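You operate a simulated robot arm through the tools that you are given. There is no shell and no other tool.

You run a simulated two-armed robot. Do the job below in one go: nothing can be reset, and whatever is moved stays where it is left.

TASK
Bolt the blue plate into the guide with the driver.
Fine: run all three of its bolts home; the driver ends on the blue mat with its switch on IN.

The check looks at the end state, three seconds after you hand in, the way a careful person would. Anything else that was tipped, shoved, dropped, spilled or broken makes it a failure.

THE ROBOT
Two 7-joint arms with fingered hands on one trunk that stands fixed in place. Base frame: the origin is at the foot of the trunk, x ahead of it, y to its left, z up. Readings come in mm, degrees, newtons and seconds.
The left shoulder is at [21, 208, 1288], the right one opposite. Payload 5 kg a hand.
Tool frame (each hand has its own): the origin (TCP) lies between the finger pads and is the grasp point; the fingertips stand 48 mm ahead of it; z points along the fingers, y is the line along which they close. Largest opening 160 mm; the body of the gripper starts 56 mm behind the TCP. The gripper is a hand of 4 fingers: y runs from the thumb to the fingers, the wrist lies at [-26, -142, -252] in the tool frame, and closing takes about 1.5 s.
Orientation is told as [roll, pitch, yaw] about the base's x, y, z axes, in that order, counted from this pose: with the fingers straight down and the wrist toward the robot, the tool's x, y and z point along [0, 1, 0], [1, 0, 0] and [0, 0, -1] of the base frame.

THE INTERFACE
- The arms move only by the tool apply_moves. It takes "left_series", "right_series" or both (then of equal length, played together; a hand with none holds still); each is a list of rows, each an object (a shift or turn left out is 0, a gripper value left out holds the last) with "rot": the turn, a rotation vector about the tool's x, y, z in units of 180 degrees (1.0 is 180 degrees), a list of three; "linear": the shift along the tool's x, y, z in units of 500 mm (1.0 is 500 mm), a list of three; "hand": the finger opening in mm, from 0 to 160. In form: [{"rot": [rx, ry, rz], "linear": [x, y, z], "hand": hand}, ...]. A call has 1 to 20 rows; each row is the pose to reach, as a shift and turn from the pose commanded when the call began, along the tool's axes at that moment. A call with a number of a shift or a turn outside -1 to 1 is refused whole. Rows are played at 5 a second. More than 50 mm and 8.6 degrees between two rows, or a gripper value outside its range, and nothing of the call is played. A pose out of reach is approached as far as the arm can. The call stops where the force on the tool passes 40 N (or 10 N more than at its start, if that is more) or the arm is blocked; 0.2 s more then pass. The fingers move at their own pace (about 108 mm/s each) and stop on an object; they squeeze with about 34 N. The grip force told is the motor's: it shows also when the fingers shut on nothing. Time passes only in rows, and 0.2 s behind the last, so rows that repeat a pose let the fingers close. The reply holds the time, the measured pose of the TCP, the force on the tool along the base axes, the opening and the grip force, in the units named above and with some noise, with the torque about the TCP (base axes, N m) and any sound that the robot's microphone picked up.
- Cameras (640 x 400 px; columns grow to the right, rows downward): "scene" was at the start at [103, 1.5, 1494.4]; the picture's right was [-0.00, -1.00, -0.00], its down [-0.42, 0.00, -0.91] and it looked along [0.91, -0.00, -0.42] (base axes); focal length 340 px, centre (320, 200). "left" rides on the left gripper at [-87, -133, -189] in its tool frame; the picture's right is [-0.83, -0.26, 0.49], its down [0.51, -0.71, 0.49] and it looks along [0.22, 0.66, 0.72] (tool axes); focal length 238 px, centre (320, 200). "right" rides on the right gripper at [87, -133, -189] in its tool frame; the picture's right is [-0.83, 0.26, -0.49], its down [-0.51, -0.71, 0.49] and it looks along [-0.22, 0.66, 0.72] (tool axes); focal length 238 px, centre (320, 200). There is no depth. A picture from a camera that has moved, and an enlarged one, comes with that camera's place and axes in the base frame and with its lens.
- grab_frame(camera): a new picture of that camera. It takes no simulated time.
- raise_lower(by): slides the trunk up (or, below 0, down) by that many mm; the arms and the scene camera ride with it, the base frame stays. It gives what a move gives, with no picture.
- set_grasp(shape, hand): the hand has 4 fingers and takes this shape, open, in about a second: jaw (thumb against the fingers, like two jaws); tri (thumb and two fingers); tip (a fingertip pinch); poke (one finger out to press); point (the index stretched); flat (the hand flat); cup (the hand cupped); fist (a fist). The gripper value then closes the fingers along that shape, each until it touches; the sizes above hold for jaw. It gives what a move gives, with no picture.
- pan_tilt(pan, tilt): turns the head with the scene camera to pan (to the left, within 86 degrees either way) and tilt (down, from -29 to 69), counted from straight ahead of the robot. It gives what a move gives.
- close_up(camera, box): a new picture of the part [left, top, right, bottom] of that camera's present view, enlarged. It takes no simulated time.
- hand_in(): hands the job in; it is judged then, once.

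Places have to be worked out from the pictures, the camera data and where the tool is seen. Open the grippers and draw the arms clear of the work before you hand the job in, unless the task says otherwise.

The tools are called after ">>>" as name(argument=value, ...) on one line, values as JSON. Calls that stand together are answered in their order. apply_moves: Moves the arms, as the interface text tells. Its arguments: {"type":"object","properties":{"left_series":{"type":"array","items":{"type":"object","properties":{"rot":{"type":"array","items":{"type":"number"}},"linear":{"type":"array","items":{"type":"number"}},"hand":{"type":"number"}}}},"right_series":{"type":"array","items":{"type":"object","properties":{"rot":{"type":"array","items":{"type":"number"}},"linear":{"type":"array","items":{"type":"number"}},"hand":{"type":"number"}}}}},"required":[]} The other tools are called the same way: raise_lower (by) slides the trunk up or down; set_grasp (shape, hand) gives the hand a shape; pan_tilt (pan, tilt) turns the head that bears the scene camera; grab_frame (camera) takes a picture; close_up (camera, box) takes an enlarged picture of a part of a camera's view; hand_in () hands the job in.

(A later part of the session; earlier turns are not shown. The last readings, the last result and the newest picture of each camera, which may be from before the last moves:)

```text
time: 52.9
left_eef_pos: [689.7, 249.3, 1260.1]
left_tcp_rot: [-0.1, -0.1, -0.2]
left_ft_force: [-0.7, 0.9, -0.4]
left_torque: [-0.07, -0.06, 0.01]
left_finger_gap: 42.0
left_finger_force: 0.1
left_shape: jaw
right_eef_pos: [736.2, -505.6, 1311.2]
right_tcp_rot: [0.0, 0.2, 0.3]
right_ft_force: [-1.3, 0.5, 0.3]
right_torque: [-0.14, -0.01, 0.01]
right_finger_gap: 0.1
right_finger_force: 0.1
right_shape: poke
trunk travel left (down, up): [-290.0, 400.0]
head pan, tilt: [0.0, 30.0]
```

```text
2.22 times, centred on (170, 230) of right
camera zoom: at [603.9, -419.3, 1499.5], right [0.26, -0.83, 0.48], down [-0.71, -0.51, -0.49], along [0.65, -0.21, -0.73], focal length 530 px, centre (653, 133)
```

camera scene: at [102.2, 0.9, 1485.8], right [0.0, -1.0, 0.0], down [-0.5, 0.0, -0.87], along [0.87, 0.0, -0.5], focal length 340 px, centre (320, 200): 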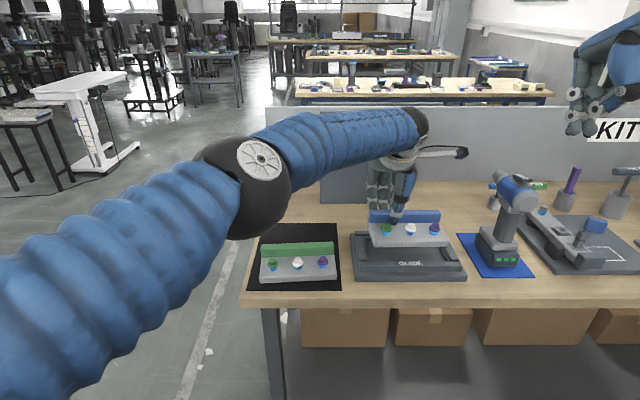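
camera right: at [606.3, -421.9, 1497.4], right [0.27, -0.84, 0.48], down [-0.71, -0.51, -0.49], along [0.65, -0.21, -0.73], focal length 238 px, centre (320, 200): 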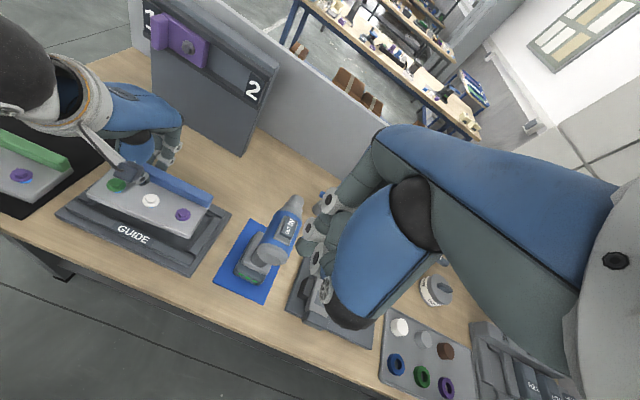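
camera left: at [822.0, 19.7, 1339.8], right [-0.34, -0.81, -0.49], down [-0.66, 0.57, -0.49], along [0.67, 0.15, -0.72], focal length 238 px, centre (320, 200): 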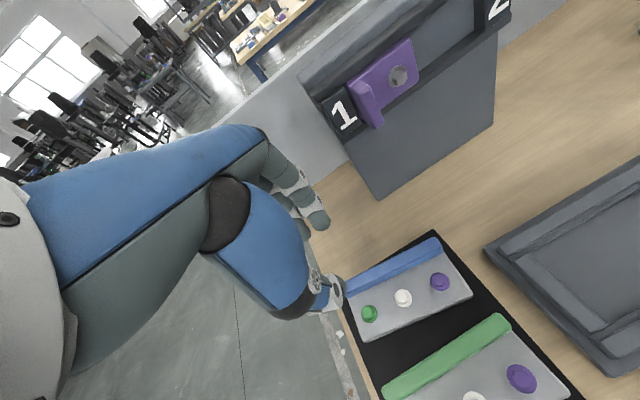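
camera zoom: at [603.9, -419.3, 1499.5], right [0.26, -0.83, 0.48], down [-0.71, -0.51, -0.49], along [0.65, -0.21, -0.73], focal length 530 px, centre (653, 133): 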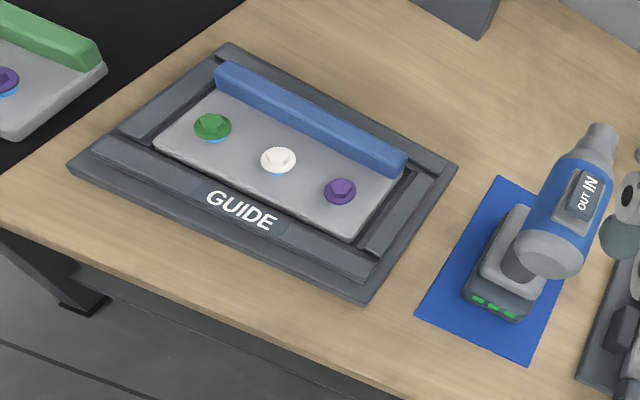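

The plate sits level in the guide (release height matches the pocket floor). Next the driver: I set the right hand to jaw and turn it -90° in yaw, palm toward the left, behind and above the driver.

>>> set_grasp(hand="right", shape="jaw")

>>> apply_moves(right_series=[{"linear": [0.004, -0.01, 0.0], "rot": [0, 0, 0.042]}, {"linear": [0.008, -0.02, 0.0], "rot": [0, 0, 0.084]}, {"linear": [0.012, -0.03, 0.0], "rot": [0, 0, 0.126]}, {"linear": [0.016, -0.04, 0.0], "rot": [0, 0, 0.168]}, {"linear": [0.02, -0.05, 0.0], "rot": [0, 0, 0.21]}, {"linear": [0.024, -0.06, 0.0], "rot": [0, 0, 0.252]}, {"linear": [0.028, -0.07, 0.0], "rot": [0, 0, 0.294]}, {"linear": [0.032, -0.08, 0.0], "rot": [0, 0, 0.336]}, {"linear": [0.036, -0.09, 0.0], "rot": [0, 0, 0.378]}, {"linear": [0.04, -0.1, 0.0], "rot": [0, 0, 0.42]}, {"linear": [0.044, -0.11, 0.0], "rot": [0, 0, 0.462]}, {"linear": [0.048, -0.12, 0.0], "rot": [0, 0, 0.5]}, {"linear": [0.048, -0.12, 0.0], "rot": [0, 0, 0.5]}])

>>> pan_tilt(pan=-35, tilt=25)

>>> grab_frame(camera="scene")

```text
time: 53.8
left_eef_pos: [690.4, 246.0, 1260.4]
left_tcp_rot: [-0.1, 0.0, -0.1]
left_ft_force: [0.1, -0.2, 1.4]
left_torque: [-0.02, -0.01, -0.06]
left_finger_gap: 42.1
left_finger_force: 0.1
left_shape: jaw
right_eef_pos: [736.4, -505.9, 1308.5]
right_tcp_rot: [0.2, 0.4, 0.2]
right_ft_force: [-0.7, -0.6, -0.1]
right_torque: [-0.04, -0.01, -0.01]
right_finger_gap: 159.8
right_finger_force: 0.0
right_shape: jaw
trunk travel left (down, up): [-290.0, 400.0]
head pan, tilt: [0.0, 30.0]
```

```text
time: 56.6
left_eef_pos: [690.8, 246.7, 1260.9]
left_tcp_rot: [0.1, 0.0, -0.1]
left_ft_force: [0.3, -0.9, 0.3]
left_torque: [0.01, 0.0, -0.01]
left_finger_gap: 42.0
left_finger_force: 0.0
left_shape: jaw
right_eef_pos: [677.5, -482.2, 1308.4]
right_tcp_rot: [-0.3, 0.2, -89.9]
right_ft_force: [-0.3, 0.0, -0.2]
right_torque: [0.0, -0.04, 0.01]
right_finger_gap: 159.8
right_finger_force: 0.0
right_shape: jaw
trunk travel left (down, up): [-290.0, 400.0]
head pan, tilt: [0.0, 30.0]
```

```text
time: 57.6
left_eef_pos: [691.2, 245.1, 1260.2]
left_tcp_rot: [0.0, 0.0, -0.1]
left_ft_force: [-0.5, -0.5, -0.5]
left_torque: [0.01, -0.01, -0.02]
left_finger_gap: 42.0
left_finger_force: 0.0
left_shape: jaw
right_eef_pos: [678.4, -481.9, 1309.0]
right_tcp_rot: [-0.4, 0.2, -89.9]
right_ft_force: [-0.1, 0.0, 0.1]
right_torque: [-0.01, 0.0, 0.0]
right_finger_gap: 160.0
right_finger_force: 0.2
right_shape: jaw
trunk travel left (down, up): [-290.0, 400.0]
head pan, tilt: [-35.0, 25.0]
```

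```text
taken
camera scene: at [86.4, -51.1, 1493.8], right [-0.57, -0.82, 0.0], down [-0.35, 0.24, -0.91], along [0.74, -0.52, -0.42], focal length 340 px, centre (320, 200)
```

scene: 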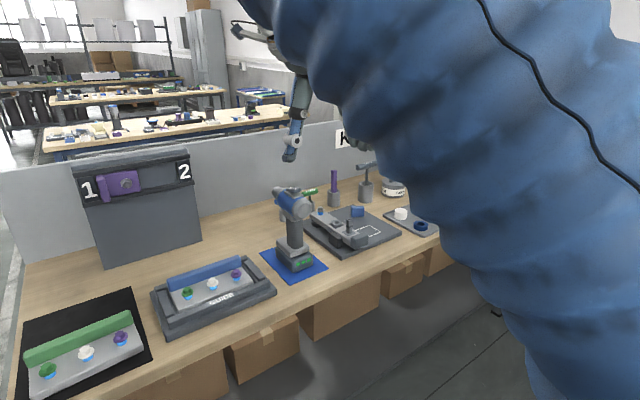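

Yaw done. I now pitch the fingers from down to forward, at this same safe spot.

>>> apply_moves(right_series=[{"rot": [0, 0.042, 0]}, {"rot": [0, 0.084, 0]}, {"rot": [0, 0.126, 0]}, {"rot": [0, 0.168, 0]}, {"rot": [0, 0.21, 0]}, {"rot": [0, 0.252, 0]}, {"rot": [0, 0.294, 0]}, {"rot": [0, 0.336, 0]}, {"rot": [0, 0.378, 0]}, {"rot": [0, 0.42, 0]}, {"rot": [0, 0.462, 0]}, {"rot": [0, 0.5, 0]}, {"rot": [0, 0.5, 0]}])

>>> grab_frame(camera="scene")

>>> grab_frame(camera="left")

>>> grab_frame(camera="right")

```text
time: 60.4
left_eef_pos: [688.8, 245.8, 1261.4]
left_tcp_rot: [0.0, -0.1, -0.1]
left_ft_force: [-0.1, -0.1, 1.8]
left_torque: [0.0, -0.06, -0.01]
left_finger_gap: 42.0
left_finger_force: 0.0
left_shape: jaw
right_eef_pos: [698.6, -456.5, 1318.6]
right_tcp_rot: [53.1, 7.5, -87.1]
right_ft_force: [-0.1, -0.3, 0.3]
right_torque: [0.04, -0.02, 0.02]
right_finger_gap: 160.0
right_finger_force: 0.0
right_shape: jaw
right hand out of reach, approached as far as the arm can: row 7, 8, 9, 10, 11, 12, 13
trunk travel left (down, up): [-290.0, 400.0]
head pan, tilt: [-35.0, 25.0]
```

```text
taken
camera scene: at [85.5, -51.2, 1493.9], right [-0.57, -0.82, 0.0], down [-0.35, 0.24, -0.91], along [0.74, -0.52, -0.42], focal length 340 px, centre (320, 200)
```

scene: 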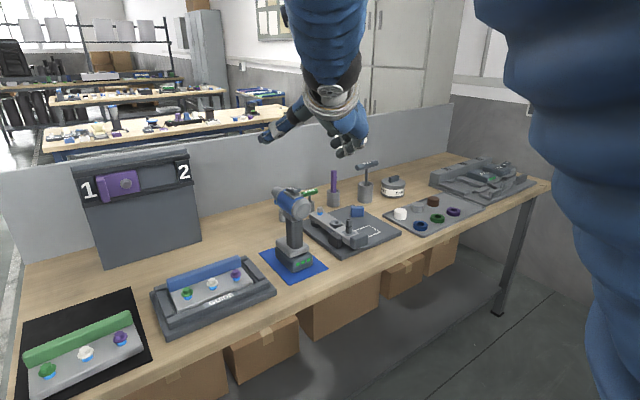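

```text
taken
camera left: at [558.8, 159.7, 1450.0], right [-0.26, -0.83, -0.49], down [-0.71, 0.51, -0.49], along [0.66, 0.22, -0.72], focal length 238 px, centre (320, 200)
```

left: 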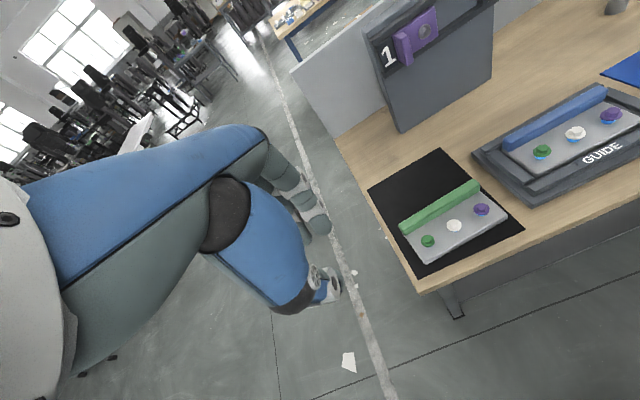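

```text
taken
camera right: at [594.6, -354.5, 1515.3], right [-0.88, -0.25, -0.41], down [0.05, 0.8, -0.6], along [0.48, -0.55, -0.69], focal length 238 px, centre (320, 200)
```

right: 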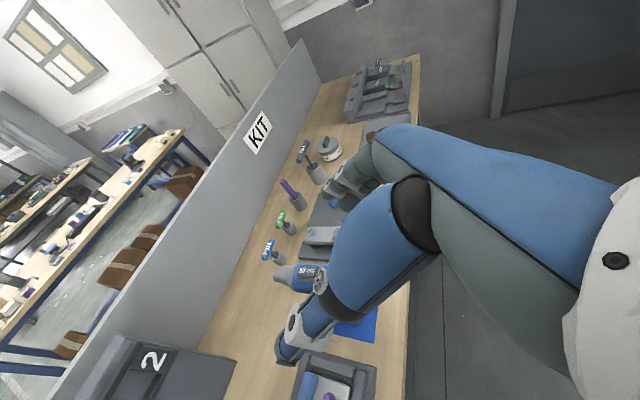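

The wrist stopped at about 53° pitch: at this spot the wrist would be too close to the shoulder. I shift the command forward and down, still behind and clear of the driver, so the arm can open up.

>>> apply_moves(right_series=[{"linear": [-0.05, 0, 0.025]}, {"linear": [-0.1, 0, 0.05]}, {"linear": [-0.15, 0, 0.075]}, {"linear": [-0.2, 0, 0.1]}, {"linear": [-0.2, 0, 0.1]}, {"linear": [-0.2, 0, 0.1]}])

```text
time: 61.8
left_eef_pos: [690.4, 247.3, 1259.3]
left_tcp_rot: [0.0, -0.1, -0.1]
left_ft_force: [-0.6, -0.2, -0.7]
left_torque: [0.03, 0.0, 0.02]
left_finger_gap: 41.8
left_finger_force: 0.0
left_shape: jaw
right_eef_pos: [676.6, -445.3, 1207.7]
right_tcp_rot: [53.0, 7.4, -87.1]
right_ft_force: [0.3, -0.6, -0.7]
right_torque: [0.0, -0.01, -0.04]
right_finger_gap: 160.1
right_finger_force: 0.0
right_shape: jaw
trunk travel left (down, up): [-290.0, 400.0]
head pan, tilt: [-35.0, 25.0]
```

The hand tracks again from the achieved pose. I lower it to about z 1055 behind the driver, then finish the pitch there.

>>> apply_moves(right_series=[{"linear": [-0.053, 0.032, 0.048]}, {"linear": [-0.106, 0.064, 0.096]}, {"linear": [-0.16, 0.097, 0.144]}, {"linear": [-0.213, 0.129, 0.192]}, {"linear": [-0.213, 0.129, 0.192]}])

>>> grab_frame(camera="scene")

```text
time: 63.0
left_eef_pos: [688.6, 249.6, 1261.3]
left_tcp_rot: [-0.1, 0.1, 0.1]
left_ft_force: [0.0, 0.5, -0.3]
left_torque: [-0.13, -0.1, -0.03]
left_finger_gap: 41.7
left_finger_force: 0.0
left_shape: jaw
right_eef_pos: [692.4, -486.6, 1059.2]
right_tcp_rot: [53.1, 7.4, -87.2]
right_ft_force: [0.3, 1.1, 0.3]
right_torque: [-0.01, 0.01, -0.09]
right_finger_gap: 160.0
right_finger_force: 0.0
right_shape: jaw
trunk travel left (down, up): [-290.0, 400.0]
head pan, tilt: [-35.0, 25.0]
```

```text
taken
camera scene: at [85.1, -49.5, 1494.0], right [-0.57, -0.82, 0.0], down [-0.35, 0.24, -0.91], along [0.74, -0.52, -0.42], focal length 340 px, centre (320, 200)
```

scene: 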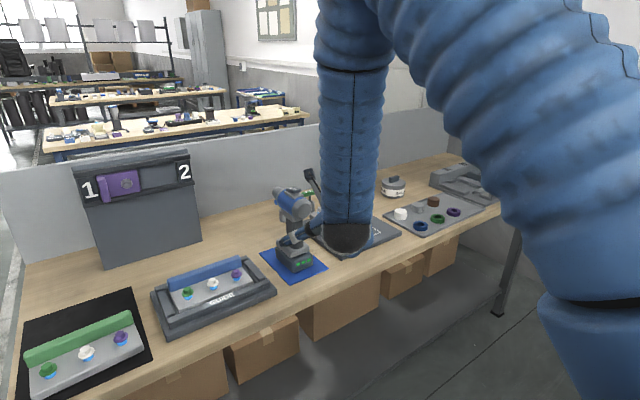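

The right forearm hangs from a high elbow, so the wrist cannot pitch further; lowering the trunk will flatten the forearm. I first raise both hands so nothing is swept, then lower the trunk.

>>> apply_moves(right_series=[{"linear": [0.067, -0.012, -0.059]}, {"linear": [0.134, -0.024, -0.118]}, {"linear": [0.2, -0.036, -0.177]}, {"linear": [0.27, -0.048, -0.236]}, {"linear": [0.337, -0.06, -0.295]}, {"linear": [0.404, -0.072, -0.353]}, {"linear": [0.404, -0.072, -0.353]}], left_series=[{"linear": [0, 0, -0.08]}, {"linear": [0, 0, -0.16]}, {"linear": [0, 0, -0.24]}, {"linear": [0, 0, -0.32]}, {"linear": [0, 0, -0.4]}, {"linear": [0, 0, -0.48]}, {"linear": [0, 0, -0.52]}])

```text
time: 64.6
left_eef_pos: [690.0, 246.0, 1520.1]
left_tcp_rot: [0.1, 0.1, -0.1]
left_ft_force: [0.3, -0.2, -0.4]
left_torque: [0.08, 0.09, 0.02]
left_finger_gap: 42.2
left_finger_force: 0.1
left_shape: jaw
right_eef_pos: [674.3, -493.0, 1328.6]
right_tcp_rot: [53.0, 7.5, -87.1]
right_ft_force: [-0.1, -1.7, -0.6]
right_torque: [0.05, -0.02, 0.03]
right_finger_gap: 159.8
right_finger_force: 0.0
right_shape: jaw
trunk travel left (down, up): [-290.0, 400.0]
head pan, tilt: [-35.0, 25.0]
```

Both hands are up. I lower the trunk 280 mm and try the rest of the pitch there.

>>> raise_lower(by=-280)

>>> grab_frame(camera="scene")

```text
time: 67.5
left_eef_pos: [688.4, 248.6, 1240.8]
left_tcp_rot: [0.0, 0.0, -0.1]
left_ft_force: [-0.3, -0.2, -0.2]
left_torque: [-0.01, 0.01, 0.03]
left_finger_gap: 41.9
left_finger_force: 0.0
left_shape: jaw
right_eef_pos: [674.2, -491.5, 1049.4]
right_tcp_rot: [53.0, 7.4, -87.1]
right_ft_force: [-0.6, 0.5, -0.3]
right_torque: [0.02, 0.03, 0.02]
right_finger_gap: 160.2
right_finger_force: 0.0
right_shape: jaw
trunk travel left (down, up): [-10.0, 680.0]
head pan, tilt: [-35.0, 25.0]
```

```text
taken
camera scene: at [86.0, -51.2, 1214.0], right [-0.57, -0.82, 0.0], down [-0.35, 0.24, -0.91], along [0.74, -0.52, -0.42], focal length 340 px, centre (320, 200)
```

scene: 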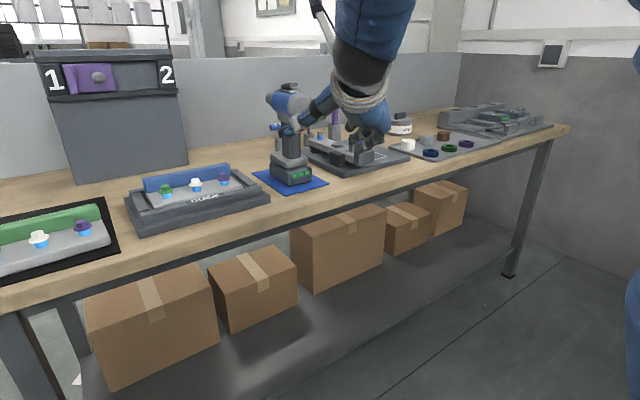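

The geometry is better now. I rotate the remaining ~38° to fingers-forward while easing to a pre-grasp at about (735,-495,990), still behind the driver.

>>> apply_moves(right_series=[{"linear": [-0.003, 0.005, 0.028], "rot": [-0.0048, 0.0343, -0.0058]}, {"linear": [-0.006, 0.01, 0.055], "rot": [-0.0095, 0.0685, -0.0115]}, {"linear": [-0.01, 0.015, 0.083], "rot": [-0.0143, 0.1028, -0.0173]}, {"linear": [-0.013, 0.02, 0.11], "rot": [-0.019, 0.137, -0.023]}, {"linear": [-0.016, 0.024, 0.138], "rot": [-0.0238, 0.171, -0.0288]}, {"linear": [-0.019, 0.029, 0.166], "rot": [-0.0286, 0.2056, -0.0346]}, {"linear": [-0.019, 0.029, 0.166], "rot": [-0.0286, 0.2056, -0.0346]}])

>>> grab_frame(camera="scene")

>>> grab_frame(camera="right")

```text
time: 69.1
left_eef_pos: [686.6, 248.5, 1240.9]
left_tcp_rot: [0.0, 0.0, -0.1]
left_ft_force: [-0.5, 0.0, -0.3]
left_torque: [-0.03, -0.03, 0.02]
left_finger_gap: 42.1
left_finger_force: 0.1
left_shape: jaw
right_eef_pos: [735.2, -496.3, 991.1]
right_tcp_rot: [89.9, 0.0, -89.9]
right_ft_force: [0.1, 0.2, 0.7]
right_torque: [0.01, 0.07, 0.0]
right_finger_gap: 159.8
right_finger_force: 0.0
right_shape: jaw
trunk travel left (down, up): [-10.0, 680.0]
head pan, tilt: [-35.0, 25.0]
```

```text
taken
camera scene: at [85.5, -51.0, 1214.0], right [-0.57, -0.82, 0.0], down [-0.35, 0.24, -0.91], along [0.74, -0.52, -0.42], focal length 340 px, centre (320, 200)
```

scene: 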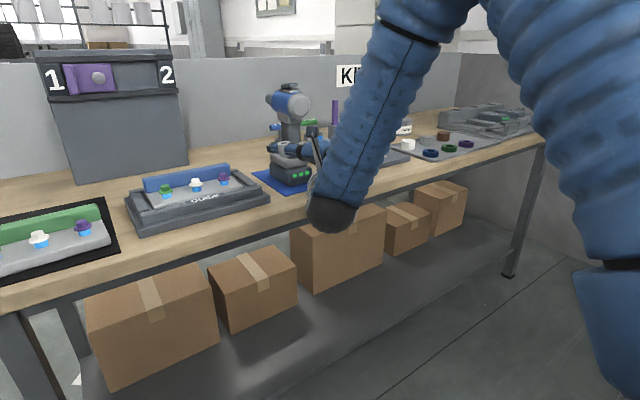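

```text
taken
camera right: at [545.4, -362.8, 1076.9], right [-0.49, -0.26, -0.83], down [0.49, 0.71, -0.51], along [0.72, -0.66, -0.22], focal length 238 px, centre (320, 200)
```

right: 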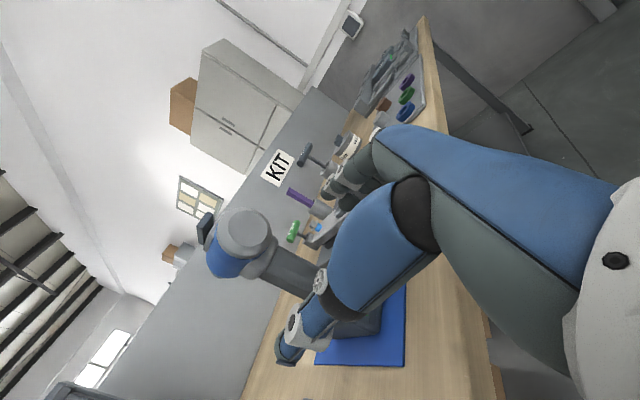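

The handshake pose is reached exactly at (735,-496,991). I zoom to see where the thumb and fingers stand relative to the handle.

>>> close_up(camera="scene", box=[245, 75, 345, 195])

>>> close_up(camera="right", box=[190, 130, 450, 380])

```text
3.33 times, centred on (295, 135) of scene
camera zoom: at [85.5, -51.0, 1214.0], right [-0.57, -0.82, 0.0], down [-0.35, 0.24, -0.91], along [0.74, -0.52, -0.42], focal length 1133 px, centre (403, 417)
```

zoom: 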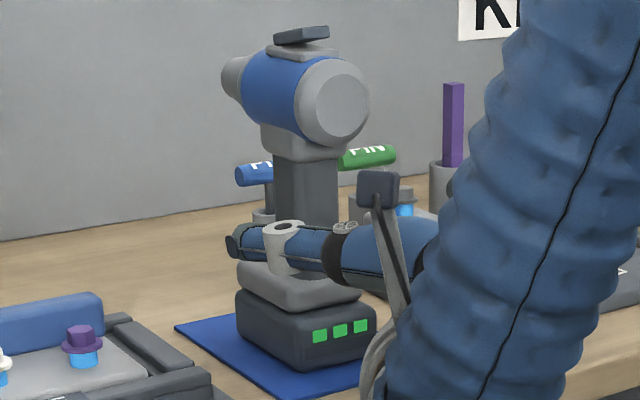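

```text
1.60 times, centred on (320, 255) of right
camera zoom: at [545.4, -362.8, 1076.9], right [-0.49, -0.26, -0.83], down [0.49, 0.71, -0.51], along [0.72, -0.66, -0.22], focal length 381 px, centre (320, 112)
```

zoom: 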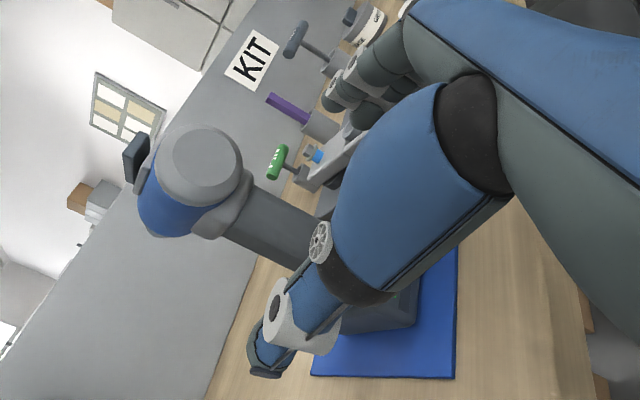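

The thumb is level with the handle's middle (z≈988) and the sides are clear. I narrow the opening to 110 and advance 90 mm so the fingers straddle the handle.

>>> apply_moves(right_series=[{"linear": [0, 0, 0], "hand": 110}, {"linear": [0, 0, 0], "hand": 110}, {"linear": [0, 0, 0.04]}, {"linear": [0, 0, 0.08]}, {"linear": [0, 0, 0.12]}, {"linear": [0, 0, 0.15]}, {"linear": [0, 0, 0.18]}, {"linear": [0, 0, 0.18]}])

>>> close_up(camera="scene", box=[245, 75, 345, 195])

>>> grab_frame(camera="right")

```text
time: 70.9
left_eef_pos: [688.3, 248.0, 1240.9]
left_tcp_rot: [-0.1, 0.0, -0.1]
left_ft_force: [-0.5, 0.7, 0.0]
left_torque: [0.03, 0.02, 0.02]
left_finger_gap: 42.0
left_finger_force: 0.0
left_shape: jaw
right_eef_pos: [825.1, -494.8, 990.0]
right_tcp_rot: [89.9, -0.1, -89.9]
right_ft_force: [-0.2, 0.2, -0.2]
right_torque: [-0.01, -0.03, -0.01]
right_finger_gap: 110.6
right_finger_force: 0.1
right_shape: jaw
trunk travel left (down, up): [-10.0, 680.0]
head pan, tilt: [-35.0, 25.0]
```

```text
3.33 times, centred on (295, 135) of scene
camera zoom: at [86.0, -51.2, 1213.9], right [-0.57, -0.82, 0.0], down [-0.35, 0.24, -0.91], along [0.74, -0.52, -0.42], focal length 1133 px, centre (403, 417)
```

zoom: 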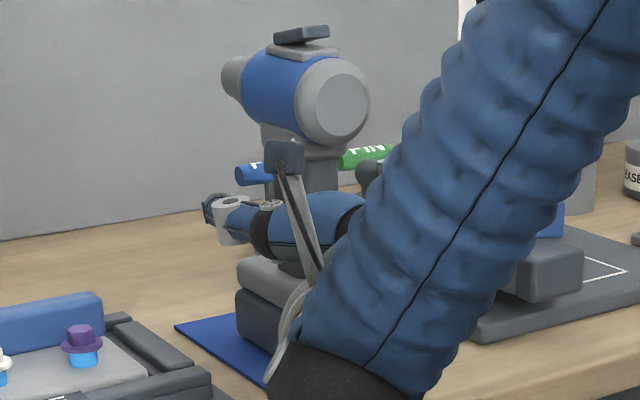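

```text
taken
camera right: at [636.9, -363.1, 1075.7], right [-0.49, -0.26, -0.83], down [0.49, 0.71, -0.51], along [0.72, -0.66, -0.22], focal length 238 px, centre (320, 200)
```

right: 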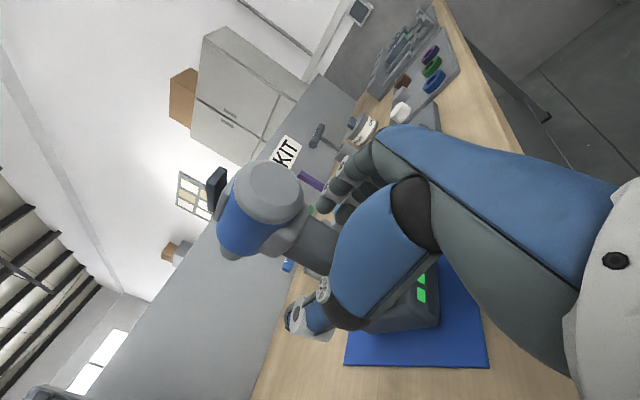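

No contact so far at x 825. I advance another 10 mm carefully, then close on the handle.

>>> apply_moves(right_series=[{"linear": [0, 0, 0.01]}, {"linear": [0, 0, 0.02]}, {"linear": [0, 0, 0.02]}])

>>> apply_moves(right_series=[{"hand": 70}, {"hand": 50}, {"hand": 30}, {"hand": 0}, {"hand": 0}, {"hand": 0}, {"hand": 0}, {"hand": 0}])

>>> close_up(camera="scene", box=[245, 75, 345, 195])

>>> grab_frame(camera="right")

```text
time: 71.7
left_eef_pos: [688.2, 248.8, 1240.6]
left_tcp_rot: [0.0, 0.0, -0.1]
left_ft_force: [-1.1, 0.1, 0.4]
left_torque: [0.01, -0.05, 0.02]
left_finger_gap: 41.8
left_finger_force: 0.1
left_shape: jaw
right_eef_pos: [836.0, -494.4, 990.2]
right_tcp_rot: [89.9, 0.1, -90.0]
right_ft_force: [-0.9, 0.9, -0.4]
right_torque: [-0.02, 0.01, 0.04]
right_finger_gap: 110.7
right_finger_force: 0.1
right_shape: jaw
trunk travel left (down, up): [-10.0, 680.0]
head pan, tilt: [-35.0, 25.0]
```

```text
time: 73.5
left_eef_pos: [688.3, 248.4, 1239.2]
left_tcp_rot: [0.0, -0.1, -0.1]
left_ft_force: [0.7, 0.1, 0.1]
left_torque: [0.02, -0.04, 0.04]
left_finger_gap: 41.7
left_finger_force: 0.2
left_shape: jaw
right_eef_pos: [836.0, -495.7, 990.7]
right_tcp_rot: [89.9, 0.0, -90.0]
right_ft_force: [2.8, -5.0, 5.2]
right_torque: [-0.41, -0.23, -0.26]
right_finger_gap: 35.3
right_finger_force: 34.1
right_shape: jaw
trunk travel left (down, up): [-10.0, 680.0]
head pan, tilt: [-35.0, 25.0]
```

```text
3.33 times, centred on (295, 135) of scene
camera zoom: at [86.1, -51.4, 1213.9], right [-0.57, -0.82, 0.0], down [-0.35, 0.24, -0.91], along [0.74, -0.52, -0.42], focal length 1133 px, centre (403, 417)
```

zoom: 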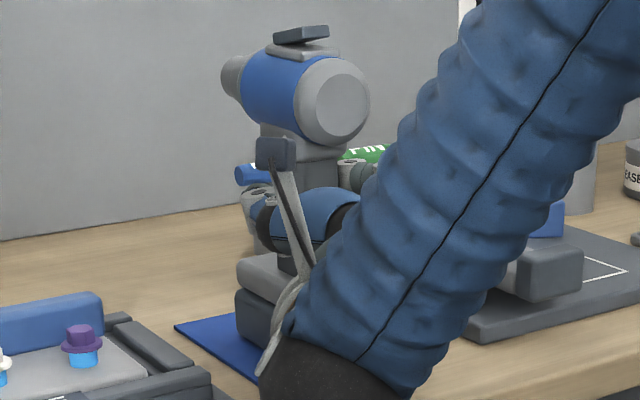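

```text
taken
camera right: at [645.7, -362.9, 1075.9], right [-0.49, -0.26, -0.83], down [0.49, 0.71, -0.51], along [0.72, -0.66, -0.22], focal length 238 px, centre (320, 200)
```

right: 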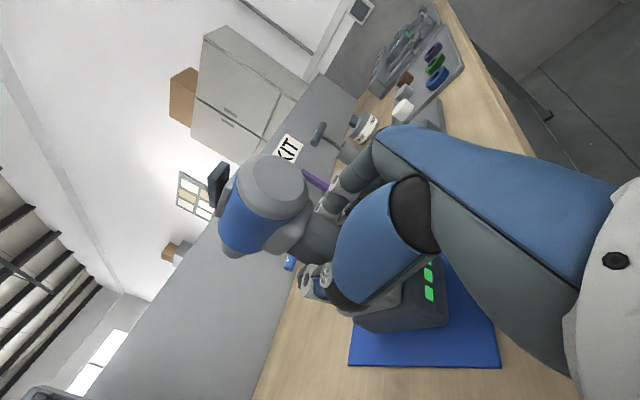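

Handle gripped (gap 35 mm, 34 N) at (836,-495.7,990.7), which I note for the return. I lift 30 mm.

>>> apply_moves(right_series=[{"linear": [0.01, 0, 0]}, {"linear": [0.02, 0, 0]}, {"linear": [0.04, 0, 0]}, {"linear": [0.06, 0, 0]}, {"linear": [0.06, 0, 0]}])

>>> close_up(camera="scene", box=[245, 65, 345, 185])

```text
time: 74.7
left_eef_pos: [689.2, 247.1, 1240.2]
left_tcp_rot: [0.0, 0.1, -0.2]
left_ft_force: [0.4, -0.5, 0.1]
left_torque: [-0.04, 0.0, 0.0]
left_finger_gap: 42.1
left_finger_force: 0.1
left_shape: jaw
right_eef_pos: [836.5, -495.6, 1017.9]
right_tcp_rot: [89.7, 0.0, -90.0]
right_ft_force: [-0.1, 0.1, -8.9]
right_torque: [0.01, 0.25, 0.0]
right_finger_gap: 35.0
right_finger_force: 33.6
right_shape: jaw
trunk travel left (down, up): [-10.0, 680.0]
head pan, tilt: [-35.0, 25.0]
```

```text
3.33 times, centred on (295, 125) of scene
camera zoom: at [87.0, -51.6, 1213.7], right [-0.57, -0.82, 0.0], down [-0.35, 0.24, -0.91], along [0.74, -0.52, -0.42], focal length 1133 px, centre (403, 450)
```

zoom: 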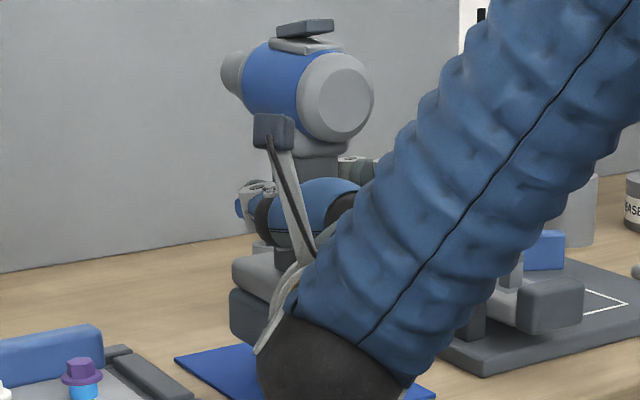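

The driver is up, about 0.9 kg and steady. I raise it a bit more, draw it back toward me, then begin pitching the nose down 37°.

>>> apply_moves(right_series=[{"linear": [0.08, 0, 0]}, {"linear": [0.15, 0, -0.05]}, {"linear": [0.17, 0, -0.13]}, {"linear": [0.17, 0, -0.21]}, {"linear": [0.17, 0, -0.29]}, {"linear": [0.17, 0, -0.3], "rot": [0, -0.034, 0]}, {"linear": [0.17, 0, -0.3], "rot": [0, -0.068, 0]}, {"linear": [0.17, 0, -0.3], "rot": [0, -0.102, 0]}, {"linear": [0.17, 0, -0.3], "rot": [0, -0.136, 0]}, {"linear": [0.17, 0, -0.3], "rot": [0, -0.17, 0]}, {"linear": [0.17, 0, -0.3], "rot": [0, -0.205, 0]}, {"linear": [0.17, 0, -0.3], "rot": [0, -0.205, 0]}])

>>> grab_frame(camera="scene")

```text
time: 77.3
left_eef_pos: [688.5, 248.4, 1240.3]
left_tcp_rot: [0.1, 0.0, -0.1]
left_ft_force: [0.0, 0.6, -0.6]
left_torque: [0.02, -0.01, -0.03]
left_finger_gap: 42.2
left_finger_force: 0.0
left_shape: jaw
right_eef_pos: [685.8, -495.6, 1105.8]
right_tcp_rot: [53.0, 0.1, -89.8]
right_ft_force: [-0.2, -0.5, -8.8]
right_torque: [0.01, 0.09, 0.01]
right_finger_gap: 34.9
right_finger_force: 33.3
right_shape: jaw
trunk travel left (down, up): [-10.0, 680.0]
head pan, tilt: [-35.0, 25.0]
```

```text
taken
camera scene: at [86.6, -51.8, 1213.7], right [-0.57, -0.82, 0.0], down [-0.35, 0.24, -0.91], along [0.74, -0.52, -0.42], focal length 340 px, centre (320, 200)
```

scene: 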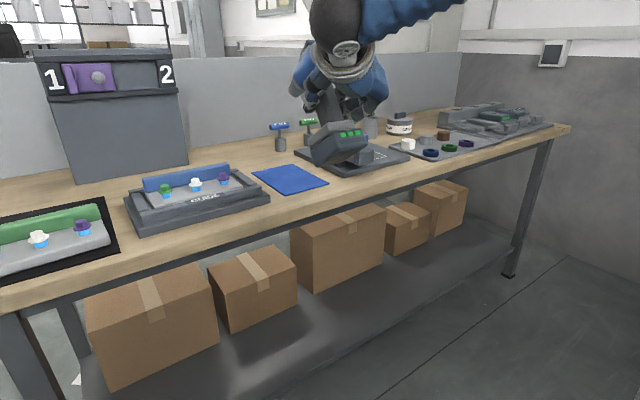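

Holding firmly. I raise the trunk 200 mm and finish pitching the nose to straight down.

>>> raise_lower(by=200)

>>> apply_moves(right_series=[{"rot": [0, -0.033, 0]}, {"rot": [0, -0.066, 0]}, {"rot": [0, -0.099, 0]}, {"rot": [0, -0.132, 0]}, {"rot": [0, -0.165, 0]}, {"rot": [0, -0.198, 0]}, {"rot": [0, -0.231, 0]}, {"rot": [0, -0.264, 0]}, {"rot": [0, -0.294, 0]}, {"rot": [0, -0.294, 0]}])

>>> grab_frame(camera="scene")

```text
time: 79.4
left_eef_pos: [689.6, 248.8, 1440.5]
left_tcp_rot: [0.0, 0.1, -0.2]
left_ft_force: [0.6, -0.4, -0.8]
left_torque: [0.0, 0.02, 0.0]
left_finger_gap: 42.2
left_finger_force: 0.1
left_shape: jaw
right_eef_pos: [685.5, -495.5, 1304.4]
right_tcp_rot: [52.9, 0.2, -90.0]
right_ft_force: [0.0, -0.2, -9.2]
right_torque: [0.03, 0.09, 0.03]
right_finger_gap: 35.1
right_finger_force: 34.2
right_shape: jaw
trunk travel left (down, up): [-210.0, 480.0]
head pan, tilt: [-35.0, 25.0]
```

```text
time: 81.6
left_eef_pos: [687.7, 246.8, 1440.9]
left_tcp_rot: [0.0, 0.0, -0.1]
left_ft_force: [-0.5, -0.7, 0.0]
left_torque: [0.02, -0.06, -0.01]
left_finger_gap: 42.0
left_finger_force: 0.1
left_shape: jaw
right_eef_pos: [685.4, -496.0, 1304.7]
right_tcp_rot: [-0.1, 0.0, -90.0]
right_ft_force: [-0.9, -0.4, -7.5]
right_torque: [-0.01, -0.17, 0.01]
right_finger_gap: 34.8
right_finger_force: 34.4
right_shape: jaw
trunk travel left (down, up): [-210.0, 480.0]
head pan, tilt: [-35.0, 25.0]
```

```text
taken
camera scene: at [86.1, -51.8, 1413.8], right [-0.57, -0.82, 0.0], down [-0.35, 0.24, -0.91], along [0.74, -0.52, -0.42], focal length 340 px, centre (320, 200)
```

scene: 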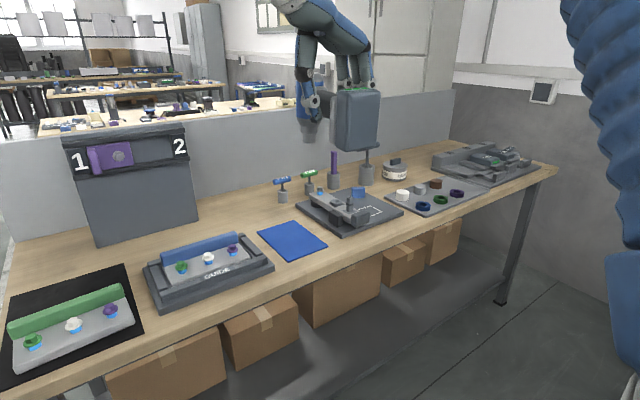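

Nose is straight down now. I zoom on the driver and check what the left camera sees.

>>> close_up(camera="scene", box=[280, 60, 400, 170])

>>> grab_frame(camera="left")

```text
3.64 times, centred on (340, 115) of scene
camera zoom: at [86.1, -51.8, 1413.8], right [-0.57, -0.82, 0.0], down [-0.35, 0.24, -0.91], along [0.74, -0.52, -0.42], focal length 1236 px, centre (247, 509)
```

zoom: 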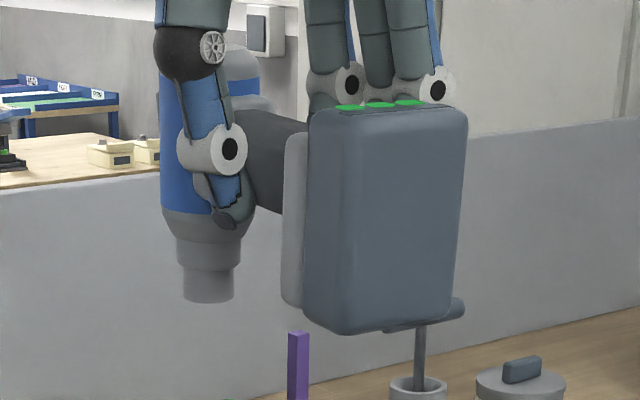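

```text
taken
camera left: at [557.0, 160.4, 1629.9], right [-0.26, -0.83, -0.49], down [-0.71, 0.51, -0.49], along [0.66, 0.22, -0.72], focal length 238 px, centre (320, 200)
```

left: 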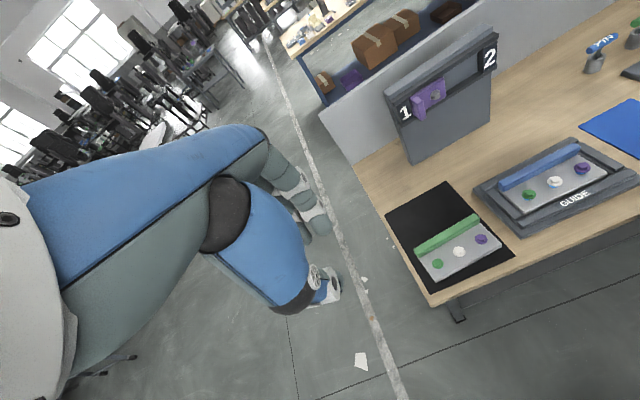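

The nose tip appears where expected (about 88 mm beyond the TCP in x, 119 mm below). I carry the driver over the white bolt at a safe height while turning the left hand to give its camera a side view.

>>> apply_moves(right_series=[{"linear": [0.018, -0.066, 0.02]}, {"linear": [0.036, -0.132, 0.05]}, {"linear": [0.054, -0.198, 0.09]}, {"linear": [0.072, -0.264, 0.13]}, {"linear": [0.09, -0.33, 0.18]}, {"linear": [0.108, -0.396, 0.23]}, {"linear": [0.126, -0.462, 0.28]}, {"linear": [0.142, -0.528, 0.33]}, {"linear": [0.142, -0.528, 0.38]}, {"linear": [0.142, -0.528, 0.4]}, {"linear": [0.142, -0.528, 0.4]}], left_series=[{"linear": [-0.005, 0.002, 0.03], "rot": [0, 0, 0.022]}, {"linear": [-0.01, 0.004, 0.06], "rot": [0, 0, 0.044]}, {"linear": [-0.015, 0.006, 0.09], "rot": [0, 0, 0.066]}, {"linear": [-0.02, 0.008, 0.12], "rot": [0, 0, 0.088]}, {"linear": [-0.025, 0.01, 0.15], "rot": [0, 0, 0.11]}, {"linear": [-0.03, 0.012, 0.18], "rot": [0, 0, 0.132]}, {"linear": [-0.035, 0.014, 0.21], "rot": [0, 0, 0.154]}, {"linear": [-0.04, 0.016, 0.24], "rot": [0, 0, 0.176]}, {"linear": [-0.045, 0.018, 0.27], "rot": [0, 0, 0.198]}, {"linear": [-0.05, 0.02, 0.3], "rot": [0, 0, 0.222]}, {"linear": [-0.05, 0.02, 0.3], "rot": [0, 0, 0.222]}])

>>> pan_tilt(pan=-10, tilt=30)

>>> grab_frame(camera="scene")

>>> grab_frame(camera="left")

```text
time: 84.0
left_eef_pos: [697.9, 224.1, 1291.9]
left_tcp_rot: [0.0, 0.0, -40.1]
left_ft_force: [-1.0, -0.4, -0.4]
left_torque: [0.05, -0.07, 0.04]
left_finger_gap: 42.1
left_finger_force: 0.1
left_shape: jaw
right_eef_pos: [756.3, -230.1, 1104.4]
right_tcp_rot: [0.2, 0.1, -89.9]
right_ft_force: [-0.6, -0.8, -7.9]
right_torque: [0.01, -0.23, 0.0]
right_finger_gap: 34.7
right_finger_force: 34.6
right_shape: jaw
trunk travel left (down, up): [-210.0, 480.0]
head pan, tilt: [-35.0, 25.0]
```

```text
time: 84.9
left_eef_pos: [699.0, 223.3, 1290.8]
left_tcp_rot: [-0.1, 0.0, -40.0]
left_ft_force: [-1.0, -0.1, -0.1]
left_torque: [0.01, -0.05, 0.01]
left_finger_gap: 42.1
left_finger_force: 0.0
left_shape: jaw
right_eef_pos: [757.3, -232.0, 1103.5]
right_tcp_rot: [0.0, -0.1, -90.0]
right_ft_force: [-0.4, 0.2, -9.1]
right_torque: [-0.03, -0.1, -0.01]
right_finger_gap: 34.7
right_finger_force: 33.6
right_shape: jaw
trunk travel left (down, up): [-210.0, 480.0]
head pan, tilt: [-10.0, 30.0]
```

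```text
taken
camera scene: at [100.5, -14.3, 1405.8], right [-0.17, -0.98, 0.0], down [-0.49, 0.09, -0.87], along [0.85, -0.15, -0.5], focal length 340 px, centre (320, 200)
```

scene: 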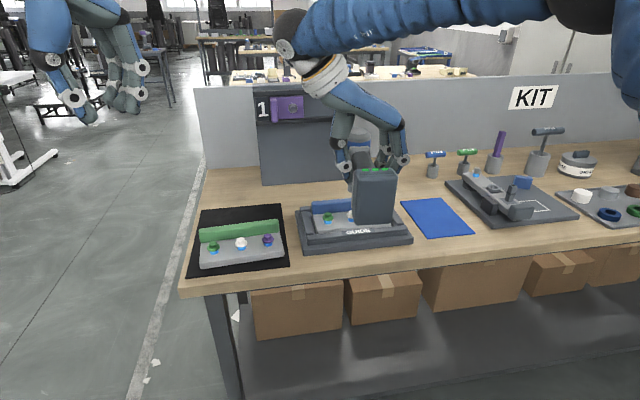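

```text
taken
camera left: at [543.1, 241.4, 1479.6], right [-0.74, -0.47, -0.49], down [-0.22, 0.84, -0.49], along [0.64, -0.25, -0.72], focal length 238 px, centre (320, 200)
```

left: 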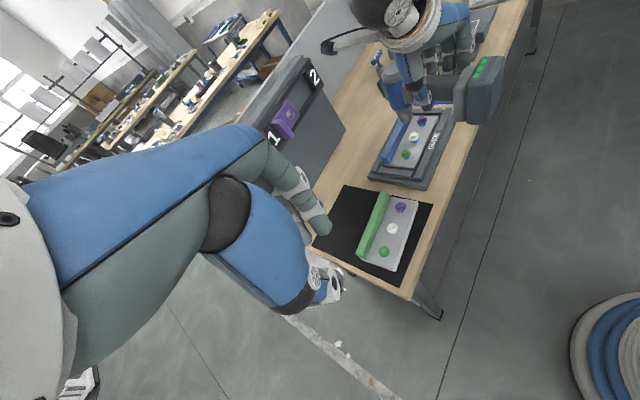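

Both views show driver and bolts. I zoom each around the nose and the white bolt.

>>> close_up(camera="left", box=[365, 50, 475, 190])

>>> close_up(camera="scene", box=[290, 140, 420, 260])

>>> close_up(camera="right", box=[150, 100, 450, 400])

```text
2.86 times, centred on (420, 120) of left
camera zoom: at [543.1, 241.4, 1479.6], right [-0.74, -0.47, -0.49], down [-0.22, 0.84, -0.49], along [0.64, -0.25, -0.72], focal length 681 px, centre (34, 429)
```

zoom: 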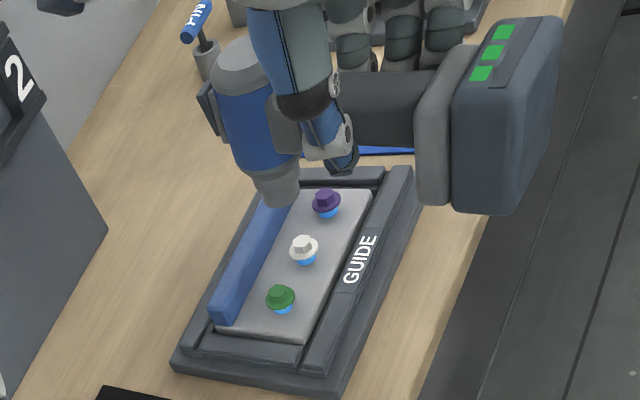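

```text
3.33 times, centred on (355, 200) of scene
camera zoom: at [100.5, -14.3, 1405.8], right [-0.17, -0.98, 0.0], down [-0.49, 0.09, -0.87], along [0.85, -0.15, -0.5], focal length 1133 px, centre (203, 200)
```

zoom: 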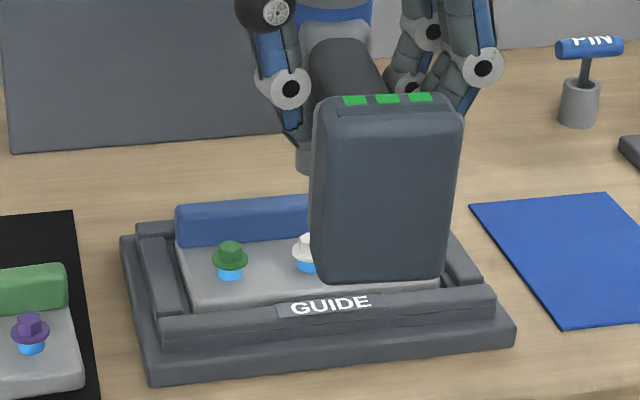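

```text
1.33 times, centred on (300, 250) of right
camera zoom: at [843.5, -98.1, 1292.0], right [-0.83, -0.26, 0.49], down [-0.51, 0.71, -0.49], along [-0.22, -0.66, -0.72], focal length 318 px, centre (347, 133)
```

zoom: 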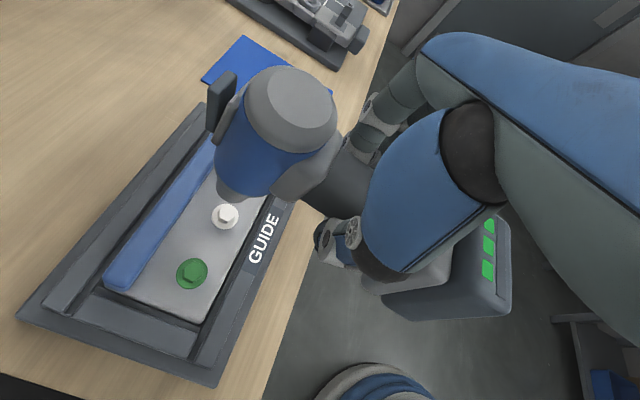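

In the left view the nose is about 10 mm too far (+x) and 3 mm left of the white bolt. I correct by -8/-3 mm and lower to roughly 15 mm above the head.

>>> apply_moves(right_series=[{"linear": [-0.008, 0.003, 0.02]}, {"linear": [-0.016, 0.006, 0.05]}, {"linear": [-0.016, 0.006, 0.08]}, {"linear": [-0.016, 0.006, 0.09]}, {"linear": [-0.016, 0.006, 0.09]}])

>>> close_up(camera="left", box=[385, 80, 455, 170])

>>> close_up(camera="right", box=[180, 130, 320, 290])

>>> close_up(camera="scene", box=[300, 150, 400, 240])

```text
time: 86.1
left_eef_pos: [698.0, 223.3, 1290.0]
left_tcp_rot: [0.0, 0.1, -40.0]
left_ft_force: [0.3, -0.7, -0.6]
left_torque: [0.03, 0.01, 0.03]
left_finger_gap: 41.9
left_finger_force: 0.0
left_shape: jaw
right_eef_pos: [748.7, -232.7, 1059.5]
right_tcp_rot: [0.1, 0.1, -90.0]
right_ft_force: [0.1, -0.3, -8.3]
right_torque: [-0.02, -0.17, 0.0]
right_finger_gap: 34.7
right_finger_force: 34.1
right_shape: jaw
trunk travel left (down, up): [-210.0, 480.0]
head pan, tilt: [-10.0, 30.0]
```

```text
4.44 times, centred on (420, 125) of left
camera zoom: at [543.5, 241.5, 1479.4], right [-0.74, -0.47, -0.49], down [-0.22, 0.84, -0.49], along [0.64, -0.25, -0.72], focal length 1059 px, centre (-124, 533)
```

zoom: 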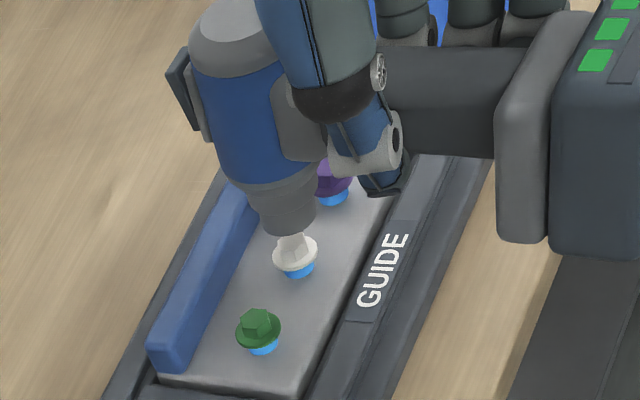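

```text
2.50 times, centred on (250, 210) of right
camera zoom: at [835.3, -100.8, 1247.9], right [-0.83, -0.26, 0.49], down [-0.51, 0.71, -0.49], along [-0.22, -0.66, -0.72], focal length 596 px, centre (495, 175)
```

zoom: 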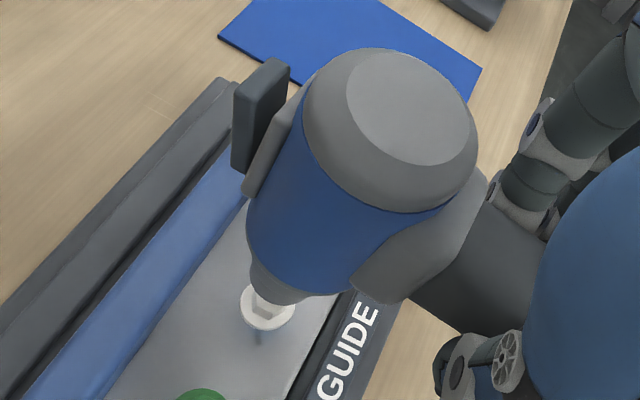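

```text
4.44 times, centred on (350, 195) of scene
camera zoom: at [100.8, -14.1, 1405.8], right [-0.17, -0.98, 0.0], down [-0.49, 0.09, -0.87], along [0.85, -0.15, -0.5], focal length 1511 px, centre (187, 222)
```

zoom: 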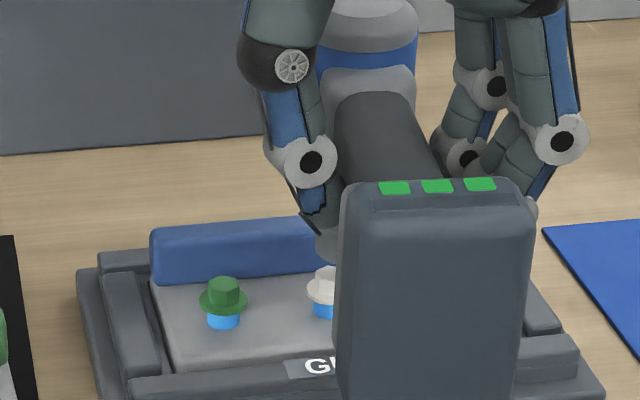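

Alignment looks close in both views. I zoom tighter on nose and bolt before touching.

>>> close_up(camera="right", box=[225, 200, 275, 250])

>>> close_up(camera="left", box=[400, 110, 430, 145])

```text
8.00 times, centred on (250, 225) of right
camera zoom: at [835.3, -100.8, 1247.9], right [-0.83, -0.26, 0.49], down [-0.51, 0.71, -0.49], along [-0.22, -0.66, -0.72], focal length 1907 px, centre (880, 0)
```

zoom: 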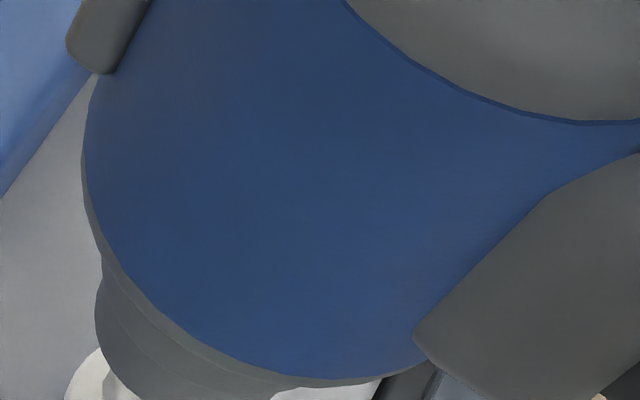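

```text
11.43 times, centred on (415, 128) of left
camera zoom: at [543.5, 241.5, 1479.4], right [-0.74, -0.47, -0.49], down [-0.22, 0.84, -0.49], along [0.64, -0.25, -0.72], focal length 2724 px, centre (-766, 1029)
```

zoom: 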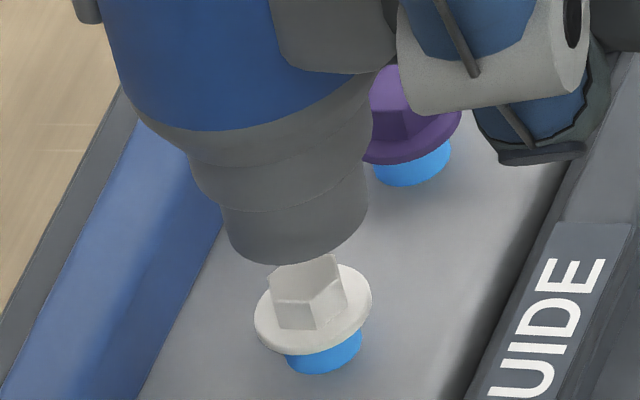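

Both cameras agree: x is right within a millimetre, but the nose is about 5 mm too far right (-y). I shift +5 mm in y and lower 10 mm, then check again.

>>> apply_moves(right_series=[{"linear": [0, -0.0105, 0]}, {"linear": [0, -0.0105, 0.01]}, {"linear": [0, -0.0105, 0.016]}, {"linear": [0, -0.0105, 0.016]}])

>>> close_up(camera="left", box=[400, 110, 430, 145])

>>> close_up(camera="right", box=[200, 210, 260, 290])

>>> close_up(camera="scene", box=[330, 190, 380, 240])

```text
time: 87.1
left_eef_pos: [698.8, 223.4, 1290.7]
left_tcp_rot: [-0.1, 0.0, -40.1]
left_ft_force: [0.4, -0.4, 0.1]
left_torque: [0.03, 0.02, 0.0]
left_finger_gap: 41.8
left_finger_force: 0.1
left_shape: jaw
right_eef_pos: [749.0, -228.9, 1051.2]
right_tcp_rot: [0.0, 0.0, -89.8]
right_ft_force: [-0.2, -0.9, -8.4]
right_torque: [0.0, -0.12, -0.01]
right_finger_gap: 34.4
right_finger_force: 33.9
right_shape: jaw
trunk travel left (down, up): [-210.0, 480.0]
head pan, tilt: [-10.0, 30.0]
```

```text
11.43 times, centred on (415, 128) of left
camera zoom: at [543.3, 241.3, 1479.5], right [-0.74, -0.47, -0.49], down [-0.22, 0.84, -0.49], along [0.64, -0.25, -0.72], focal length 2724 px, centre (-766, 1029)
```

zoom: 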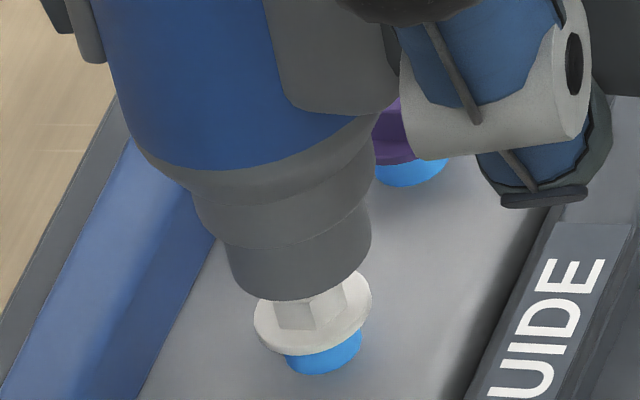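

```text
5.00 times, centred on (230, 250) of right
camera zoom: at [834.4, -96.4, 1239.9], right [-0.83, -0.26, 0.49], down [-0.51, 0.71, -0.49], along [-0.22, -0.66, -0.72], focal length 1192 px, centre (770, -50)
```

zoom: 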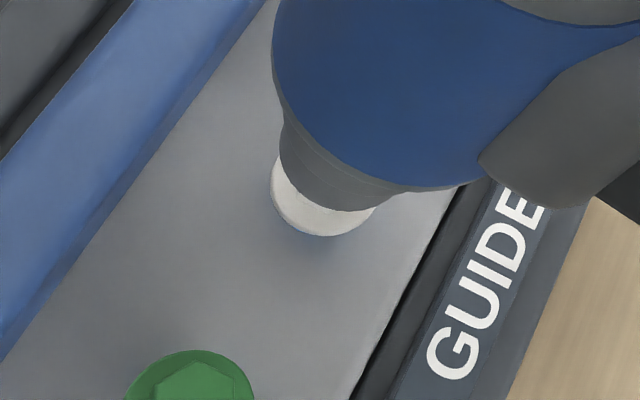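

```text
8.00 times, centred on (355, 215) of scene
camera zoom: at [100.7, -14.3, 1405.8], right [-0.17, -0.98, 0.0], down [-0.49, 0.09, -0.87], along [0.85, -0.15, -0.5], focal length 2719 px, centre (40, 80)
```

zoom: 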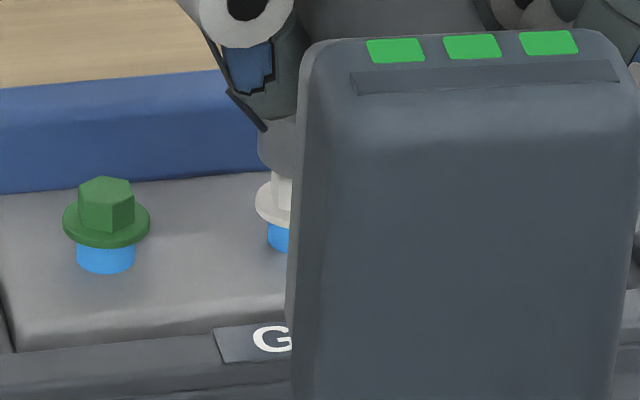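

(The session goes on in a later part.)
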